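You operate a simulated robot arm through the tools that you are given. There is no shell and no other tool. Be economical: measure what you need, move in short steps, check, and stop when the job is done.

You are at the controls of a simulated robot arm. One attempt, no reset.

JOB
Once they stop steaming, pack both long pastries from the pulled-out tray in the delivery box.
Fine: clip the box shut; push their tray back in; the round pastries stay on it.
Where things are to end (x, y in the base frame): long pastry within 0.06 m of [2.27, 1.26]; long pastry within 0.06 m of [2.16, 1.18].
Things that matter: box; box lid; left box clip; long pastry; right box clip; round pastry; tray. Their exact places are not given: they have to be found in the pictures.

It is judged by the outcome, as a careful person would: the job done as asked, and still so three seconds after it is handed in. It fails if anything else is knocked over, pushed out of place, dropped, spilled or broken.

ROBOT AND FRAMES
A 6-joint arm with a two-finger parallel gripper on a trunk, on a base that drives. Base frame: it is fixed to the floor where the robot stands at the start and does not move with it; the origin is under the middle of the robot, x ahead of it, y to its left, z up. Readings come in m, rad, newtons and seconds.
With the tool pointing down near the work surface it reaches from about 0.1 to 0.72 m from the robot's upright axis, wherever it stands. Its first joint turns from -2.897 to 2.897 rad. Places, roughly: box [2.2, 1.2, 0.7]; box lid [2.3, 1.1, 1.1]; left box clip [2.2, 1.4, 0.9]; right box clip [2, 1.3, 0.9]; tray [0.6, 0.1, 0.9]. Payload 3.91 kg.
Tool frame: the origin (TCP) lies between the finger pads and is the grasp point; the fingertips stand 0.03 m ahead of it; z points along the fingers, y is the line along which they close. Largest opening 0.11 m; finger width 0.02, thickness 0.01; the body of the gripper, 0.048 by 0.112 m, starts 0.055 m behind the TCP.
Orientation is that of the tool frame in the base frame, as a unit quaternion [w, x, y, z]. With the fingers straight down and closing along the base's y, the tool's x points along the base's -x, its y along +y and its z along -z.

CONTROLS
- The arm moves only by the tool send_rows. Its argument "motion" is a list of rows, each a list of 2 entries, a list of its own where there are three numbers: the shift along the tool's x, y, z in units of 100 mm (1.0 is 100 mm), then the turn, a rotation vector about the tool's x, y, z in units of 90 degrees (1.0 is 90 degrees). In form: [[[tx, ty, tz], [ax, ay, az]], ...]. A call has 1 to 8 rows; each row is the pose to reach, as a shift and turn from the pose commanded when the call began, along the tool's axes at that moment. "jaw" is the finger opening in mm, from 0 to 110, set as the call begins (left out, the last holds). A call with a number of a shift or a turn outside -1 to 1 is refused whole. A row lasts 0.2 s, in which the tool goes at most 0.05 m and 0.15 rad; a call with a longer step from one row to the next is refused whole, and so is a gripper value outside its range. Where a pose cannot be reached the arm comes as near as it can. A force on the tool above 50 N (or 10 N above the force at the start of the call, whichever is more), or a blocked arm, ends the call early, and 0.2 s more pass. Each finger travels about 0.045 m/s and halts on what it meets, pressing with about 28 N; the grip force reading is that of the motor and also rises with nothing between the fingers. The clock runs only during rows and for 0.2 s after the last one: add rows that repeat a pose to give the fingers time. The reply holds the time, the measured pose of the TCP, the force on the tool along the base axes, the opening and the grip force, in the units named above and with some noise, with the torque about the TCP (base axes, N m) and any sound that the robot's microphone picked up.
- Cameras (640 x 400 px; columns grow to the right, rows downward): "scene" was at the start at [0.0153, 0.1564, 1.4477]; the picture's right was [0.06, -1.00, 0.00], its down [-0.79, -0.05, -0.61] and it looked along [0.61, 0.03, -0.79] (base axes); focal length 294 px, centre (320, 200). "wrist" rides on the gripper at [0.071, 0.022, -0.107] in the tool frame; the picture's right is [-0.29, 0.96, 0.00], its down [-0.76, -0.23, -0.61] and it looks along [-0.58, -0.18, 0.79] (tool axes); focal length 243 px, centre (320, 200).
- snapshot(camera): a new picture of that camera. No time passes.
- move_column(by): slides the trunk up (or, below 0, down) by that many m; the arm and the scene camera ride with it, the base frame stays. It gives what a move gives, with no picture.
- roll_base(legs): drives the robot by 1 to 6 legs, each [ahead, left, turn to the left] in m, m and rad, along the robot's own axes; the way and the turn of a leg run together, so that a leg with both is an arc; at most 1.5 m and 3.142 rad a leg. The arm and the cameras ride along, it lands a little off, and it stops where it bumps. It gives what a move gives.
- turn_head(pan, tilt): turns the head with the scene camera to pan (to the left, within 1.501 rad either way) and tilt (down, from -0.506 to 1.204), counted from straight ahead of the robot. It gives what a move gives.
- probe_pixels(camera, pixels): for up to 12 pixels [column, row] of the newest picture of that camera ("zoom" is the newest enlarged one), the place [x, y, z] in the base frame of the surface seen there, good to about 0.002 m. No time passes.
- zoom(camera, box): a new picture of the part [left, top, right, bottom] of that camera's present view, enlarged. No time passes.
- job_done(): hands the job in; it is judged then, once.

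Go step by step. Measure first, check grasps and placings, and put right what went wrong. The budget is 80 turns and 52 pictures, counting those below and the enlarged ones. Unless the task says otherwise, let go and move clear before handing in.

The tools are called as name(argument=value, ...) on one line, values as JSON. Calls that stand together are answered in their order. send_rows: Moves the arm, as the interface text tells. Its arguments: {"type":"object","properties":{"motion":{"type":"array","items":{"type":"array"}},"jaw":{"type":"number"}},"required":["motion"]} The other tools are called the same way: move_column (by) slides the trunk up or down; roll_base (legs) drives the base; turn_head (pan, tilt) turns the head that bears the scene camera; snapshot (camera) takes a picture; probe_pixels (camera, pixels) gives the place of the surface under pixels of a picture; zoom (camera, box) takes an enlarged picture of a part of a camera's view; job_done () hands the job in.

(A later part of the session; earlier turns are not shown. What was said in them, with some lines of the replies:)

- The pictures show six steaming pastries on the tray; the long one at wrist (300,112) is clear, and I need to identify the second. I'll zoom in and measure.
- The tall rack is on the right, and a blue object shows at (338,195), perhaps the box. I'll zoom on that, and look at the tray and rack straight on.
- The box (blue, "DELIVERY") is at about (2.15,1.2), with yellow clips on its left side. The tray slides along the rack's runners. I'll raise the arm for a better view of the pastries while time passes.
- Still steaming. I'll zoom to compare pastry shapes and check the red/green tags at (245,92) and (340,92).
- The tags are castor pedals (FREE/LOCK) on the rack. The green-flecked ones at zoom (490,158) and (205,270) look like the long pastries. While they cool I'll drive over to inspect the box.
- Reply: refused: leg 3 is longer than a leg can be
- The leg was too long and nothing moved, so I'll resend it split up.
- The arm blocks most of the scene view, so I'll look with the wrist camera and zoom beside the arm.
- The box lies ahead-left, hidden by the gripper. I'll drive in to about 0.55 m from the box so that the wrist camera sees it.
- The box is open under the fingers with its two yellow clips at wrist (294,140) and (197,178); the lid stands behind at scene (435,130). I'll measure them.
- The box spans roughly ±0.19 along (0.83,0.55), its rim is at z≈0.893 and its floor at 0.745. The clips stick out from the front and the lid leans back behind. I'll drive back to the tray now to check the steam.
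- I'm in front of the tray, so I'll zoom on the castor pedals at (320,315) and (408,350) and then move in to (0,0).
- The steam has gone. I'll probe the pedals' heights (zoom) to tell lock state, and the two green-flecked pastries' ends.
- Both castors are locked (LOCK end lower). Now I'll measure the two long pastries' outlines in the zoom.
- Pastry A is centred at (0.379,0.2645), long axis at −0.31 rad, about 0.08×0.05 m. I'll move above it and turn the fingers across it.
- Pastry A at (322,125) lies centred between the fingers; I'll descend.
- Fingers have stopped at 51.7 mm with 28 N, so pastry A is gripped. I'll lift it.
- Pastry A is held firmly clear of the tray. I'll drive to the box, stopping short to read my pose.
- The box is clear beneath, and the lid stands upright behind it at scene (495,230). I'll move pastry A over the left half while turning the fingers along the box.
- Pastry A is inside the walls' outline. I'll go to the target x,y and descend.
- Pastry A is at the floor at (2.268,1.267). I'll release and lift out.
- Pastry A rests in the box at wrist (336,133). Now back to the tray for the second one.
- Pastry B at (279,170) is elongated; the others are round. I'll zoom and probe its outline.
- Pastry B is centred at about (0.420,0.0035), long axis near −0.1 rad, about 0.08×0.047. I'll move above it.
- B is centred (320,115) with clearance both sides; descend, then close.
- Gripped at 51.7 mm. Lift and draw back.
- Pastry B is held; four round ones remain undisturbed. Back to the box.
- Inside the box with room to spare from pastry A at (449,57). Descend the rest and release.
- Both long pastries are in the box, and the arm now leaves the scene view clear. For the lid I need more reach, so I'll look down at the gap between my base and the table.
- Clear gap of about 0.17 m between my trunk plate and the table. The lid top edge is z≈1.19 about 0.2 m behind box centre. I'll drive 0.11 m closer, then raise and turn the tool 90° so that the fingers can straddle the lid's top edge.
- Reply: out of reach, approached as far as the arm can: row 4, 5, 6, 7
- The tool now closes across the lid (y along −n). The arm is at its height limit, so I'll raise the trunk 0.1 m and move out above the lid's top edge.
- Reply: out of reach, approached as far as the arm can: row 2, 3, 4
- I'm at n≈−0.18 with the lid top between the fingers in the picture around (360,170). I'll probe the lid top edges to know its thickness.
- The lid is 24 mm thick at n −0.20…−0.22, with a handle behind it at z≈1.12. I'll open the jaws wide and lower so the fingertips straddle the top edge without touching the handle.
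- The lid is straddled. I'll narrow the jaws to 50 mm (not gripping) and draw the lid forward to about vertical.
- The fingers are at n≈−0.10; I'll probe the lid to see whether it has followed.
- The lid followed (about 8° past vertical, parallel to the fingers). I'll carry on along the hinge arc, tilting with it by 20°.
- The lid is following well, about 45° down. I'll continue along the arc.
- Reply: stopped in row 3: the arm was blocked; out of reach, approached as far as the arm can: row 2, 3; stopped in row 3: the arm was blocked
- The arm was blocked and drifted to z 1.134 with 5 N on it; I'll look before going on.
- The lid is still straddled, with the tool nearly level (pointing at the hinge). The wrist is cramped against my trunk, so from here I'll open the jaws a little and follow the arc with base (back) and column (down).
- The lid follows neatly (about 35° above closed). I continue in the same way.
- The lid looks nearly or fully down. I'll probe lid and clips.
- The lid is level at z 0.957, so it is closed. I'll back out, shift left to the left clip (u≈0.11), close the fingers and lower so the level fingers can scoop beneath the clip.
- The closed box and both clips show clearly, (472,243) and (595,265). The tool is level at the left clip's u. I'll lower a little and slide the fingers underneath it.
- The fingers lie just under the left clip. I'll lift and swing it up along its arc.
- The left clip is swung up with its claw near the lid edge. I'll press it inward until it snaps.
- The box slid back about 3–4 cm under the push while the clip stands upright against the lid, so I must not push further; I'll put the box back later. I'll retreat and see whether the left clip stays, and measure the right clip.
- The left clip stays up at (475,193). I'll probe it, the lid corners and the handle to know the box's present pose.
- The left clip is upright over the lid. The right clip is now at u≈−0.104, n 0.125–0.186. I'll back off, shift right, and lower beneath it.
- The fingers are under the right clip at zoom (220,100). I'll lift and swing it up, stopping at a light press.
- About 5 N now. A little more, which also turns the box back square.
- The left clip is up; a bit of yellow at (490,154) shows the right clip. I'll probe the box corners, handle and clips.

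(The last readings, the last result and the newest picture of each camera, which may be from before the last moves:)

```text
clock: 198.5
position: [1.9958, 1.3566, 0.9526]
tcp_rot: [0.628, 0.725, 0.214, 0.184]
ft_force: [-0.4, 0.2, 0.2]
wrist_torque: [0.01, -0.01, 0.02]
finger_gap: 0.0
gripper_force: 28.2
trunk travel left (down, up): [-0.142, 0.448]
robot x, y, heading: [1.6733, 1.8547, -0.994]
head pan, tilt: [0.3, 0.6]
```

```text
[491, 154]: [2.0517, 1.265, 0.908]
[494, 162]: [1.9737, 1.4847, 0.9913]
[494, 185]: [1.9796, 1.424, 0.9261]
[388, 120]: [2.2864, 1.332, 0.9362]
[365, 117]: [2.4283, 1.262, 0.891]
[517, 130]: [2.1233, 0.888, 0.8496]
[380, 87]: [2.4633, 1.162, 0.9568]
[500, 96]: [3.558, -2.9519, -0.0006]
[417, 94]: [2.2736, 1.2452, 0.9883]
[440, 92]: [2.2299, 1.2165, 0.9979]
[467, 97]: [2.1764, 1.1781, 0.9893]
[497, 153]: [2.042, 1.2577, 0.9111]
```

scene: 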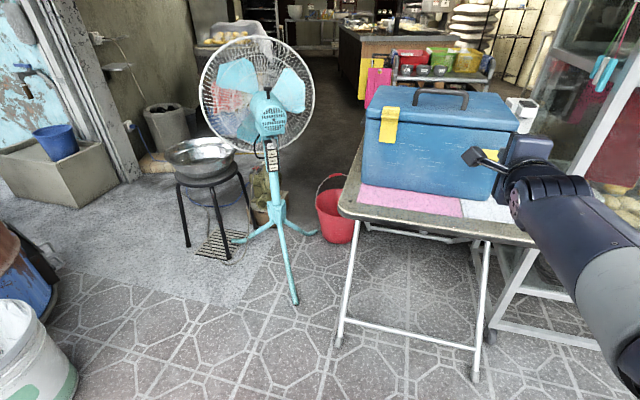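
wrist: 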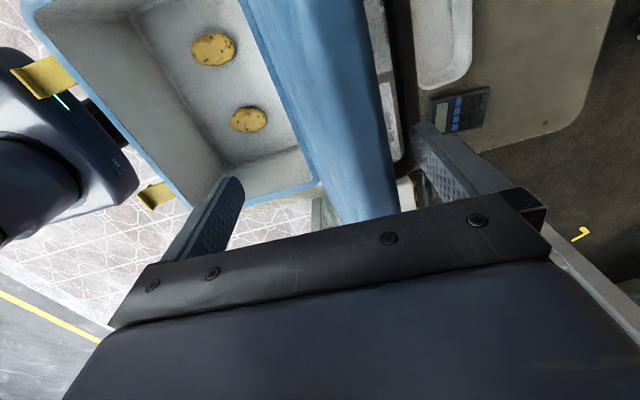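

The right clip is still lying out (tip at n≈0.127, hinge n≈0.05): the fingers were not far enough under it. The box also slid about 7 cm back, which I'll undo afterwards. First, I'll retry the clip with deeper insertion.

move_column(by=-0.1)

send_rows(motion=[[[-0.04, 0.06, 0.39], [0, 0, 0]], [[-0.04, 0.11, 0.75], [0, 0, 0]], [[-0.04, 0.145, 1.0], [0, 0, 0]], [[-0.04, 0.145, 1.0], [0, 0, 0]]])

send_rows(motion=[[[0, 0.015, 0.1], [0, 0, 0]], [[0, 0.03, 0.2], [0, 0, 0]], [[0, 0.03, 0.2], [0, 0, 0]]])

```text
clock: 199.8
position: [1.9944, 1.3556, 0.853]
tcp_rot: [0.628, 0.725, 0.215, 0.185]
ft_force: [0.0, -0.1, 0.6]
wrist_torque: [0.02, 0.03, -0.01]
finger_gap: 0.0
gripper_force: 27.9
trunk travel left (down, up): [-0.042, 0.548]
robot x, y, heading: [1.6768, 1.8589, -0.989]
head pan, tilt: [0.3, 0.6]
```

```text
clock: 200.8
position: [2.0437, 1.2695, 0.8511]
tcp_rot: [0.634, 0.721, 0.213, 0.184]
ft_force: [-0.8, 0.2, 1.1]
wrist_torque: [0.01, -0.01, 0.0]
finger_gap: 0.0001
gripper_force: 28.3
out of reach, approached as far as the arm can: row 3
trunk travel left (down, up): [-0.042, 0.548]
robot x, y, heading: [1.6702, 1.8534, -0.992]
head pan, tilt: [0.3, 0.6]
```

```text
clock: 201.6
position: [2.0556, 1.2529, 0.8468]
tcp_rot: [0.634, 0.722, 0.211, 0.182]
ft_force: [0.5, 0.1, -0.5]
wrist_torque: [0.02, 0.03, 0.03]
finger_gap: 0.0
gripper_force: 27.9
out of reach, approached as far as the arm can: row 1, 2, 3
trunk travel left (down, up): [-0.042, 0.548]
robot x, y, heading: [1.6712, 1.8556, -0.99]
head pan, tilt: [0.3, 0.6]
```

Reached under the clip (n≈0.116) but at arm's limit, so I'll do the lifting with the column and the inward motion with the base.

move_column(by=0.062)

roll_base(legs=[[0.012, 0, 0]])

move_column(by=0.02)

roll_base(legs=[[0.014, 0, 0]])

move_column(by=0.01)

roll_base(legs=[[0.008, 0, 0]])

```text
clock: 202.6
position: [2.0549, 1.2536, 0.9075]
tcp_rot: [0.634, 0.722, 0.211, 0.183]
ft_force: [-0.8, 0.7, 0.9]
wrist_torque: [0.01, 0.01, 0.03]
finger_gap: 0.0002
gripper_force: 27.8
trunk travel left (down, up): [-0.104, 0.486]
robot x, y, heading: [1.6745, 1.8576, -0.989]
head pan, tilt: [0.3, 0.6]
```

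```text
clock: 203.4
position: [2.0624, 1.2434, 0.9071]
tcp_rot: [0.633, 0.722, 0.211, 0.182]
ft_force: [-0.2, 0.3, -0.4]
wrist_torque: [0.01, 0.02, -0.02]
finger_gap: 0.0
gripper_force: 28.0
trunk travel left (down, up): [-0.104, 0.486]
robot x, y, heading: [1.6788, 1.8459, -0.989]
head pan, tilt: [0.3, 0.6]
```

```text
clock: 204.1
position: [2.0625, 1.2432, 0.9286]
tcp_rot: [0.634, 0.721, 0.211, 0.184]
ft_force: [-0.1, 0.1, 0.5]
wrist_torque: [-0.01, 0.01, -0.02]
finger_gap: 0.0
gripper_force: 28.7
trunk travel left (down, up): [-0.124, 0.466]
robot x, y, heading: [1.6785, 1.8431, -0.994]
head pan, tilt: [0.3, 0.6]
```

```text
clock: 204.8
position: [2.0696, 1.233, 0.9284]
tcp_rot: [0.634, 0.722, 0.211, 0.182]
ft_force: [-1.6, 1.6, 0.9]
wrist_torque: [0.02, -0.02, -0.01]
finger_gap: 0.0
gripper_force: 27.9
trunk travel left (down, up): [-0.124, 0.466]
robot x, y, heading: [1.6859, 1.8339, -0.992]
head pan, tilt: [0.3, 0.6]
```

```text
clock: 205.4
position: [2.0711, 1.2312, 0.9379]
tcp_rot: [0.634, 0.722, 0.211, 0.183]
ft_force: [-1.2, 0.0, 0.4]
wrist_torque: [-0.01, 0.03, 0.04]
finger_gap: 0.0001
gripper_force: 28.0
trunk travel left (down, up): [-0.134, 0.456]
robot x, y, heading: [1.6864, 1.833, -0.991]
head pan, tilt: [0.3, 0.6]
```

```text
clock: 206.1
position: [2.0739, 1.2253, 0.9383]
tcp_rot: [0.634, 0.722, 0.212, 0.182]
ft_force: [0.4, -0.5, 0.2]
wrist_torque: [0.0, 0.03, 0.0]
finger_gap: 0.0001
gripper_force: 28.5
trunk travel left (down, up): [-0.134, 0.456]
robot x, y, heading: [1.6907, 1.8268, -0.992]
head pan, tilt: [0.3, 0.6]
```

roll_base(legs=[[0.01, 0, 0]])

```text
clock: 206.9
position: [2.0793, 1.2166, 0.9381]
tcp_rot: [0.633, 0.721, 0.212, 0.184]
ft_force: [-0.2, -0.2, 0.4]
wrist_torque: [0.01, -0.03, 0.0]
finger_gap: 0.0
gripper_force: 28.1
trunk travel left (down, up): [-0.134, 0.456]
robot x, y, heading: [1.6972, 1.8192, -0.993]
head pan, tilt: [0.3, 0.6]
```

roll_base(legs=[[0.012, 0, 0]])

```text
clock: 207.6
position: [2.0869, 1.2074, 0.9388]
tcp_rot: [0.635, 0.72, 0.212, 0.183]
ft_force: [-0.4, 0.1, -0.4]
wrist_torque: [-0.04, 0.0, 0.02]
finger_gap: 0.0
gripper_force: 28.0
trunk travel left (down, up): [-0.134, 0.456]
robot x, y, heading: [1.7046, 1.8066, -0.991]
head pan, tilt: [0.3, 0.6]
```

No contact force now, so I need to see. I'll back off and to the right so the gripper doesn't hide the right clip, and take the last picture.

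roll_base(legs=[[-0.12, 0, 0], [0, -0.12, 0]])

zoom(camera="scene", box=[250, 40, 570, 240])

```text
clock: 209.7
position: [1.9222, 1.2433, 0.9381]
tcp_rot: [0.633, 0.721, 0.212, 0.184]
ft_force: [-0.8, 0.5, 0.3]
wrist_torque: [0.01, 0.01, -0.02]
finger_gap: 0.0002
gripper_force: 27.7
trunk travel left (down, up): [-0.134, 0.456]
robot x, y, heading: [1.5359, 1.8424, -0.985]
head pan, tilt: [0.3, 0.6]
```

```text
2.00 times, centred on (410, 140) of scene
```

zoom: 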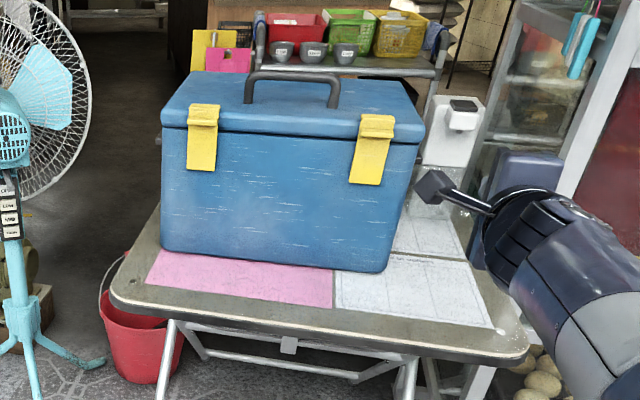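

Both clips are now up over the lid: (203,135) and (370,150). I'll probe the box's position and the handle for pulling it back.

probe_pixels(camera="zoom", pixels=[[164, 118], [422, 135], [203, 110], [372, 122], [252, 78], [290, 75], [336, 84], [195, 75], [395, 88], [165, 245], [380, 268], [290, 105]])

```text
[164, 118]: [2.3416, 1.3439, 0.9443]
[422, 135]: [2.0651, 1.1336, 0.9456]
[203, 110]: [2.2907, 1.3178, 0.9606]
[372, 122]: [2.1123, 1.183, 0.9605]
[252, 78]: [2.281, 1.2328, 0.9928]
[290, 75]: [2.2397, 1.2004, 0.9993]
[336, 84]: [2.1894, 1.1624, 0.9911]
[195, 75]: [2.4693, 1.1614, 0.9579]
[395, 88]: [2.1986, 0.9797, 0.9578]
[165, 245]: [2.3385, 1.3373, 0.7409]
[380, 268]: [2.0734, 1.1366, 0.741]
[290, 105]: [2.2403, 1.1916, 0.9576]
```

Box is clipped shut; it sits about 0.085 m too far back (n). I'll raise the level tool to the handle bar's height (z≈0.995), shift left in front of it, and approach with the jaws at 30 mm.

move_column(by=0.058)

roll_base(legs=[[0, 0.241, 0], [0.1, 0, 0]])

send_rows(motion=[[[0, 0, 0], [0, 0, 0]], [[0, 0, 0], [0, 0, 0]], [[0, 0, 0], [0, 0, 0]]], jaw=32)

```text
clock: 210.7
position: [1.9199, 1.2425, 0.9971]
tcp_rot: [0.633, 0.721, 0.212, 0.183]
ft_force: [-0.4, 0.4, -0.6]
wrist_torque: [0.0, 0.03, -0.02]
finger_gap: 0.0001
gripper_force: 27.9
trunk travel left (down, up): [-0.192, 0.398]
robot x, y, heading: [1.5363, 1.8431, -0.988]
head pan, tilt: [0.3, 0.6]
```

```text
clock: 213.2
position: [2.1774, 1.2922, 0.9964]
tcp_rot: [0.634, 0.721, 0.211, 0.184]
ft_force: [-0.1, -0.3, 0.0]
wrist_torque: [-0.03, 0.02, -0.03]
finger_gap: 0.0002
gripper_force: 28.3
trunk travel left (down, up): [-0.192, 0.398]
robot x, y, heading: [1.7941, 1.8907, -0.991]
head pan, tilt: [0.3, 0.6]
```

```text
clock: 214.0
position: [2.1766, 1.2917, 0.9962]
tcp_rot: [0.633, 0.722, 0.211, 0.183]
ft_force: [-0.1, -0.8, 0.3]
wrist_torque: [0.01, 0.01, 0.0]
finger_gap: 0.0322
gripper_force: 0.1
trunk travel left (down, up): [-0.192, 0.398]
robot x, y, heading: [1.7972, 1.8924, -0.99]
head pan, tilt: [0.3, 0.6]
```

roll_base(legs=[[0.091, 0, 0]])

send_rows(motion=[[[0, 0, 0], [0, 0, 0]], [[0, 0, 0], [0, 0, 0]], [[0, 0, 0], [0, 0, 0]]], jaw=4)

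```text
clock: 215.1
position: [2.2271, 1.2165, 0.9976]
tcp_rot: [0.633, 0.722, 0.211, 0.183]
ft_force: [0.0, -0.6, 0.5]
wrist_torque: [0.02, 0.02, 0.04]
finger_gap: 0.0321
gripper_force: 0.1
trunk travel left (down, up): [-0.192, 0.398]
robot x, y, heading: [1.8486, 1.8151, -0.99]
head pan, tilt: [0.3, 0.6]
```

```text
clock: 215.9
position: [2.2274, 1.2163, 1.0001]
tcp_rot: [0.636, 0.719, 0.211, 0.185]
ft_force: [6.1, -11.5, 24.6]
wrist_torque: [-0.66, -0.26, 0.14]
finger_gap: 0.0136
gripper_force: 27.7
trunk travel left (down, up): [-0.192, 0.398]
robot x, y, heading: [1.8456, 1.8149, -0.989]
head pan, tilt: [0.3, 0.6]
```

The bar is gripped at 13.6 mm; the tool is pushed up with 25 N, so it sits slightly low. I'll raise 4 mm, then pull the box back toward me.

move_column(by=0.004)

roll_base(legs=[[-0.045, 0, 0]])

```text
clock: 216.5
position: [2.2278, 1.2165, 1.0006]
tcp_rot: [0.634, 0.721, 0.212, 0.183]
ft_force: [2.8, -4.9, 16.4]
wrist_torque: [-0.45, -0.13, 0.32]
finger_gap: 0.0135
gripper_force: 27.6
trunk travel left (down, up): [-0.196, 0.394]
robot x, y, heading: [1.8449, 1.8144, -0.992]
head pan, tilt: [0.3, 0.6]
```

```text
clock: 217.4
position: [2.2006, 1.2542, 1.0064]
tcp_rot: [0.637, 0.719, 0.21, 0.183]
ft_force: [-6.7, -15.3, 33.3]
wrist_torque: [-0.99, -0.31, -0.72]
finger_gap: 0.0134
gripper_force: 27.7
trunk travel left (down, up): [-0.196, 0.394]
robot x, y, heading: [1.8203, 1.8531, -0.996]
head pan, tilt: [0.3, 0.6]
```

The box followed 4.6 cm, but the tool is being pushed up with 33 N; I'll raise the column 8 mm to relieve that, then pull the rest.

move_column(by=0.008)

roll_base(legs=[[-0.04, 0, 0]])

```text
clock: 217.9
position: [2.2019, 1.2518, 1.0109]
tcp_rot: [0.635, 0.72, 0.211, 0.183]
ft_force: [-0.7, 0.7, -7.7]
wrist_torque: [0.16, 0.34, -0.2]
finger_gap: 0.0137
gripper_force: 28.0
trunk travel left (down, up): [-0.204, 0.386]
robot x, y, heading: [1.8206, 1.8511, -0.994]
head pan, tilt: [0.3, 0.6]
```

```text
clock: 218.8
position: [2.1796, 1.2869, 1.0135]
tcp_rot: [0.637, 0.719, 0.21, 0.183]
ft_force: [-0.9, 1.5, -7.1]
wrist_torque: [0.06, 0.23, -0.06]
finger_gap: 0.0134
gripper_force: 28.1
trunk travel left (down, up): [-0.204, 0.386]
robot x, y, heading: [1.798, 1.886, -0.995]
head pan, tilt: [0.3, 0.6]
```

Pulled 0.085 m with the bar still in the grip. I'll lower slightly, release and back out.

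move_column(by=-0.009)

send_rows(motion=[[[0, 0, 0], [0, 0, 0]], [[0, 0, 0], [0, 0, 0]], [[0, 0, 0], [0, 0, 0]]], jaw=34)

roll_base(legs=[[-0.15, 0, 0]])

```text
clock: 219.4
position: [2.1802, 1.2859, 1.0017]
tcp_rot: [0.635, 0.721, 0.21, 0.182]
ft_force: [-0.3, -0.1, -10.1]
wrist_torque: [0.12, 0.31, -0.07]
finger_gap: 0.0136
gripper_force: 28.1
trunk travel left (down, up): [-0.195, 0.395]
robot x, y, heading: [1.7939, 1.8855, -0.997]
head pan, tilt: [0.3, 0.6]
```

```text
clock: 220.2
position: [2.1803, 1.2863, 1.0042]
tcp_rot: [0.637, 0.719, 0.21, 0.183]
ft_force: [-0.9, 0.2, 0.2]
wrist_torque: [-0.02, 0.02, 0.0]
finger_gap: 0.0343
gripper_force: 0.1
trunk travel left (down, up): [-0.195, 0.395]
robot x, y, heading: [1.7971, 1.8866, -0.992]
head pan, tilt: [0.3, 0.6]
```

```text
clock: 221.6
position: [2.0982, 1.4118, 1.0047]
tcp_rot: [0.637, 0.719, 0.209, 0.183]
ft_force: [-0.2, -0.3, 0.2]
wrist_torque: [0.02, 0.0, 0.02]
finger_gap: 0.0339
gripper_force: 0.1
trunk travel left (down, up): [-0.195, 0.395]
robot x, y, heading: [1.7158, 2.0116, -0.993]
head pan, tilt: [0.3, 0.6]
5 turns are left
```

Five turns left, so now the tray: its near edge runs from (0.245,−0.029) to (0.356,0.352), needing a push of about 0.21 m along heading −0.284. I'll drive to stand in front of it with the level tool closed and lowered to tray height.

roll_base(legs=[[-0.31, 0, 0], [0, 0, 0.71], [-1.49, 0, 0], [0, -1.2, 0], [0, -1.167, 0]])

send_rows(motion=[[[0, 0, 0], [0, 0, 0]], [[0, 0, 0], [0, 0, 0]], [[0, 0, 0], [0, 0, 0]]], jaw=0)

move_column(by=-0.084)

```text
clock: 243.8
position: [0.1484, 0.2344, 1.005]
tcp_rot: [0.532, 0.6, 0.448, 0.395]
ft_force: [-0.7, -0.1, 0.8]
wrist_torque: [-0.01, -0.01, 0.01]
finger_gap: 0.0338
gripper_force: 0.1
trunk travel left (down, up): [-0.195, 0.395]
robot x, y, heading: [-0.5312, 0.437, -0.282]
head pan, tilt: [0.3, 0.6]
```

```text
clock: 244.6
position: [0.1485, 0.2354, 1.0046]
tcp_rot: [0.532, 0.6, 0.447, 0.396]
ft_force: [0.1, -0.5, 0.9]
wrist_torque: [0.0, 0.04, 0.01]
finger_gap: 0.0
gripper_force: 27.9
trunk travel left (down, up): [-0.195, 0.395]
robot x, y, heading: [-0.5329, 0.44, -0.279]
head pan, tilt: [0.3, 0.6]
```

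```text
clock: 245.8
position: [0.1489, 0.2349, 0.9216]
tcp_rot: [0.532, 0.6, 0.448, 0.394]
ft_force: [-0.1, 0.2, 0.1]
wrist_torque: [0.0, 0.0, 0.03]
finger_gap: 0.0
gripper_force: 28.2
trunk travel left (down, up): [-0.111, 0.479]
robot x, y, heading: [-0.5324, 0.4344, -0.276]
head pan, tilt: [0.3, 0.6]
4 turns are left
```

Aligned: the fingertips are about 0.12 m short of the tray's flange and 0.03 m left of its centre. I'll correct sideways and push forward.

roll_base(legs=[[0.08, -0.03, 0], [0.1, 0, 0], [0.12, 0, 0]])

```text
clock: 248.4
position: [0.4278, 0.123, 0.9199]
tcp_rot: [0.532, 0.601, 0.448, 0.394]
ft_force: [0.9, 0.0, -0.1]
wrist_torque: [0.03, -0.01, -0.01]
finger_gap: 0.0
gripper_force: 27.5
trunk travel left (down, up): [-0.111, 0.479]
robot x, y, heading: [-0.2558, 0.3272, -0.277]
head pan, tilt: [0.3, 0.6]
3 turns are left
```

roll_base(legs=[[0.055, 0, 0]])

send_rows(motion=[[[0, 0.02, 0.05], [0, 0, 0]], [[0, 0.02, 0.1], [0, 0, 0]]])

roll_base(legs=[[-0.25, 0, 0]])

```text
clock: 249.4
position: [0.4825, 0.1075, 0.9196]
tcp_rot: [0.531, 0.601, 0.448, 0.395]
ft_force: [0.3, 0.0, -0.1]
wrist_torque: [0.04, 0.02, 0.0]
finger_gap: 0.0002
gripper_force: 27.7
trunk travel left (down, up): [-0.111, 0.479]
robot x, y, heading: [-0.2001, 0.313, -0.275]
head pan, tilt: [0.3, 0.6]
```

```text
clock: 250.0
position: [0.491, 0.1053, 0.9194]
tcp_rot: [0.533, 0.6, 0.447, 0.394]
ft_force: [-3.9, -0.1, 2.5]
wrist_torque: [-0.03, -0.07, -0.02]
finger_gap: 0.0
gripper_force: 28.3
trunk travel left (down, up): [-0.111, 0.479]
robot x, y, heading: [-0.2027, 0.3139, -0.277]
head pan, tilt: [0.3, 0.6]
```

```text
clock: 251.8
position: [0.2478, 0.1729, 0.9195]
tcp_rot: [0.534, 0.601, 0.446, 0.393]
ft_force: [0.1, 0.6, -0.1]
wrist_torque: [-0.02, 0.02, 0.0]
finger_gap: 0.0001
gripper_force: 28.0
trunk travel left (down, up): [-0.111, 0.479]
robot x, y, heading: [-0.4433, 0.3814, -0.284]
head pan, tilt: [0.3, 0.6]
2 turns are left
```

The last push met a steady 4 N from the tray, and its front edge is now level with the rack posts or slightly inside. The arm is clear, so I'm handing in.

job_done()

```text
The job is handed in.
```

I've handed the job in: both long pastries are in the box, the lid is down with both clips up, and the tray is pushed back in with the round pastries left on it.

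I had no pictures left for the end of the job, so two results rest on arm and force readings only:

- **Box position:** the box slid about 8 cm while I was closing the clips. I pulled it back about the same distance by its handle. By my estimate both pastries are within 6 cm of their target places, but I couldn't check this by camera.
- **Tray:** the fingers met steady resistance on the last push and stopped about 2 cm past the front of the rack. I did not see the tray or the round pastries after that.
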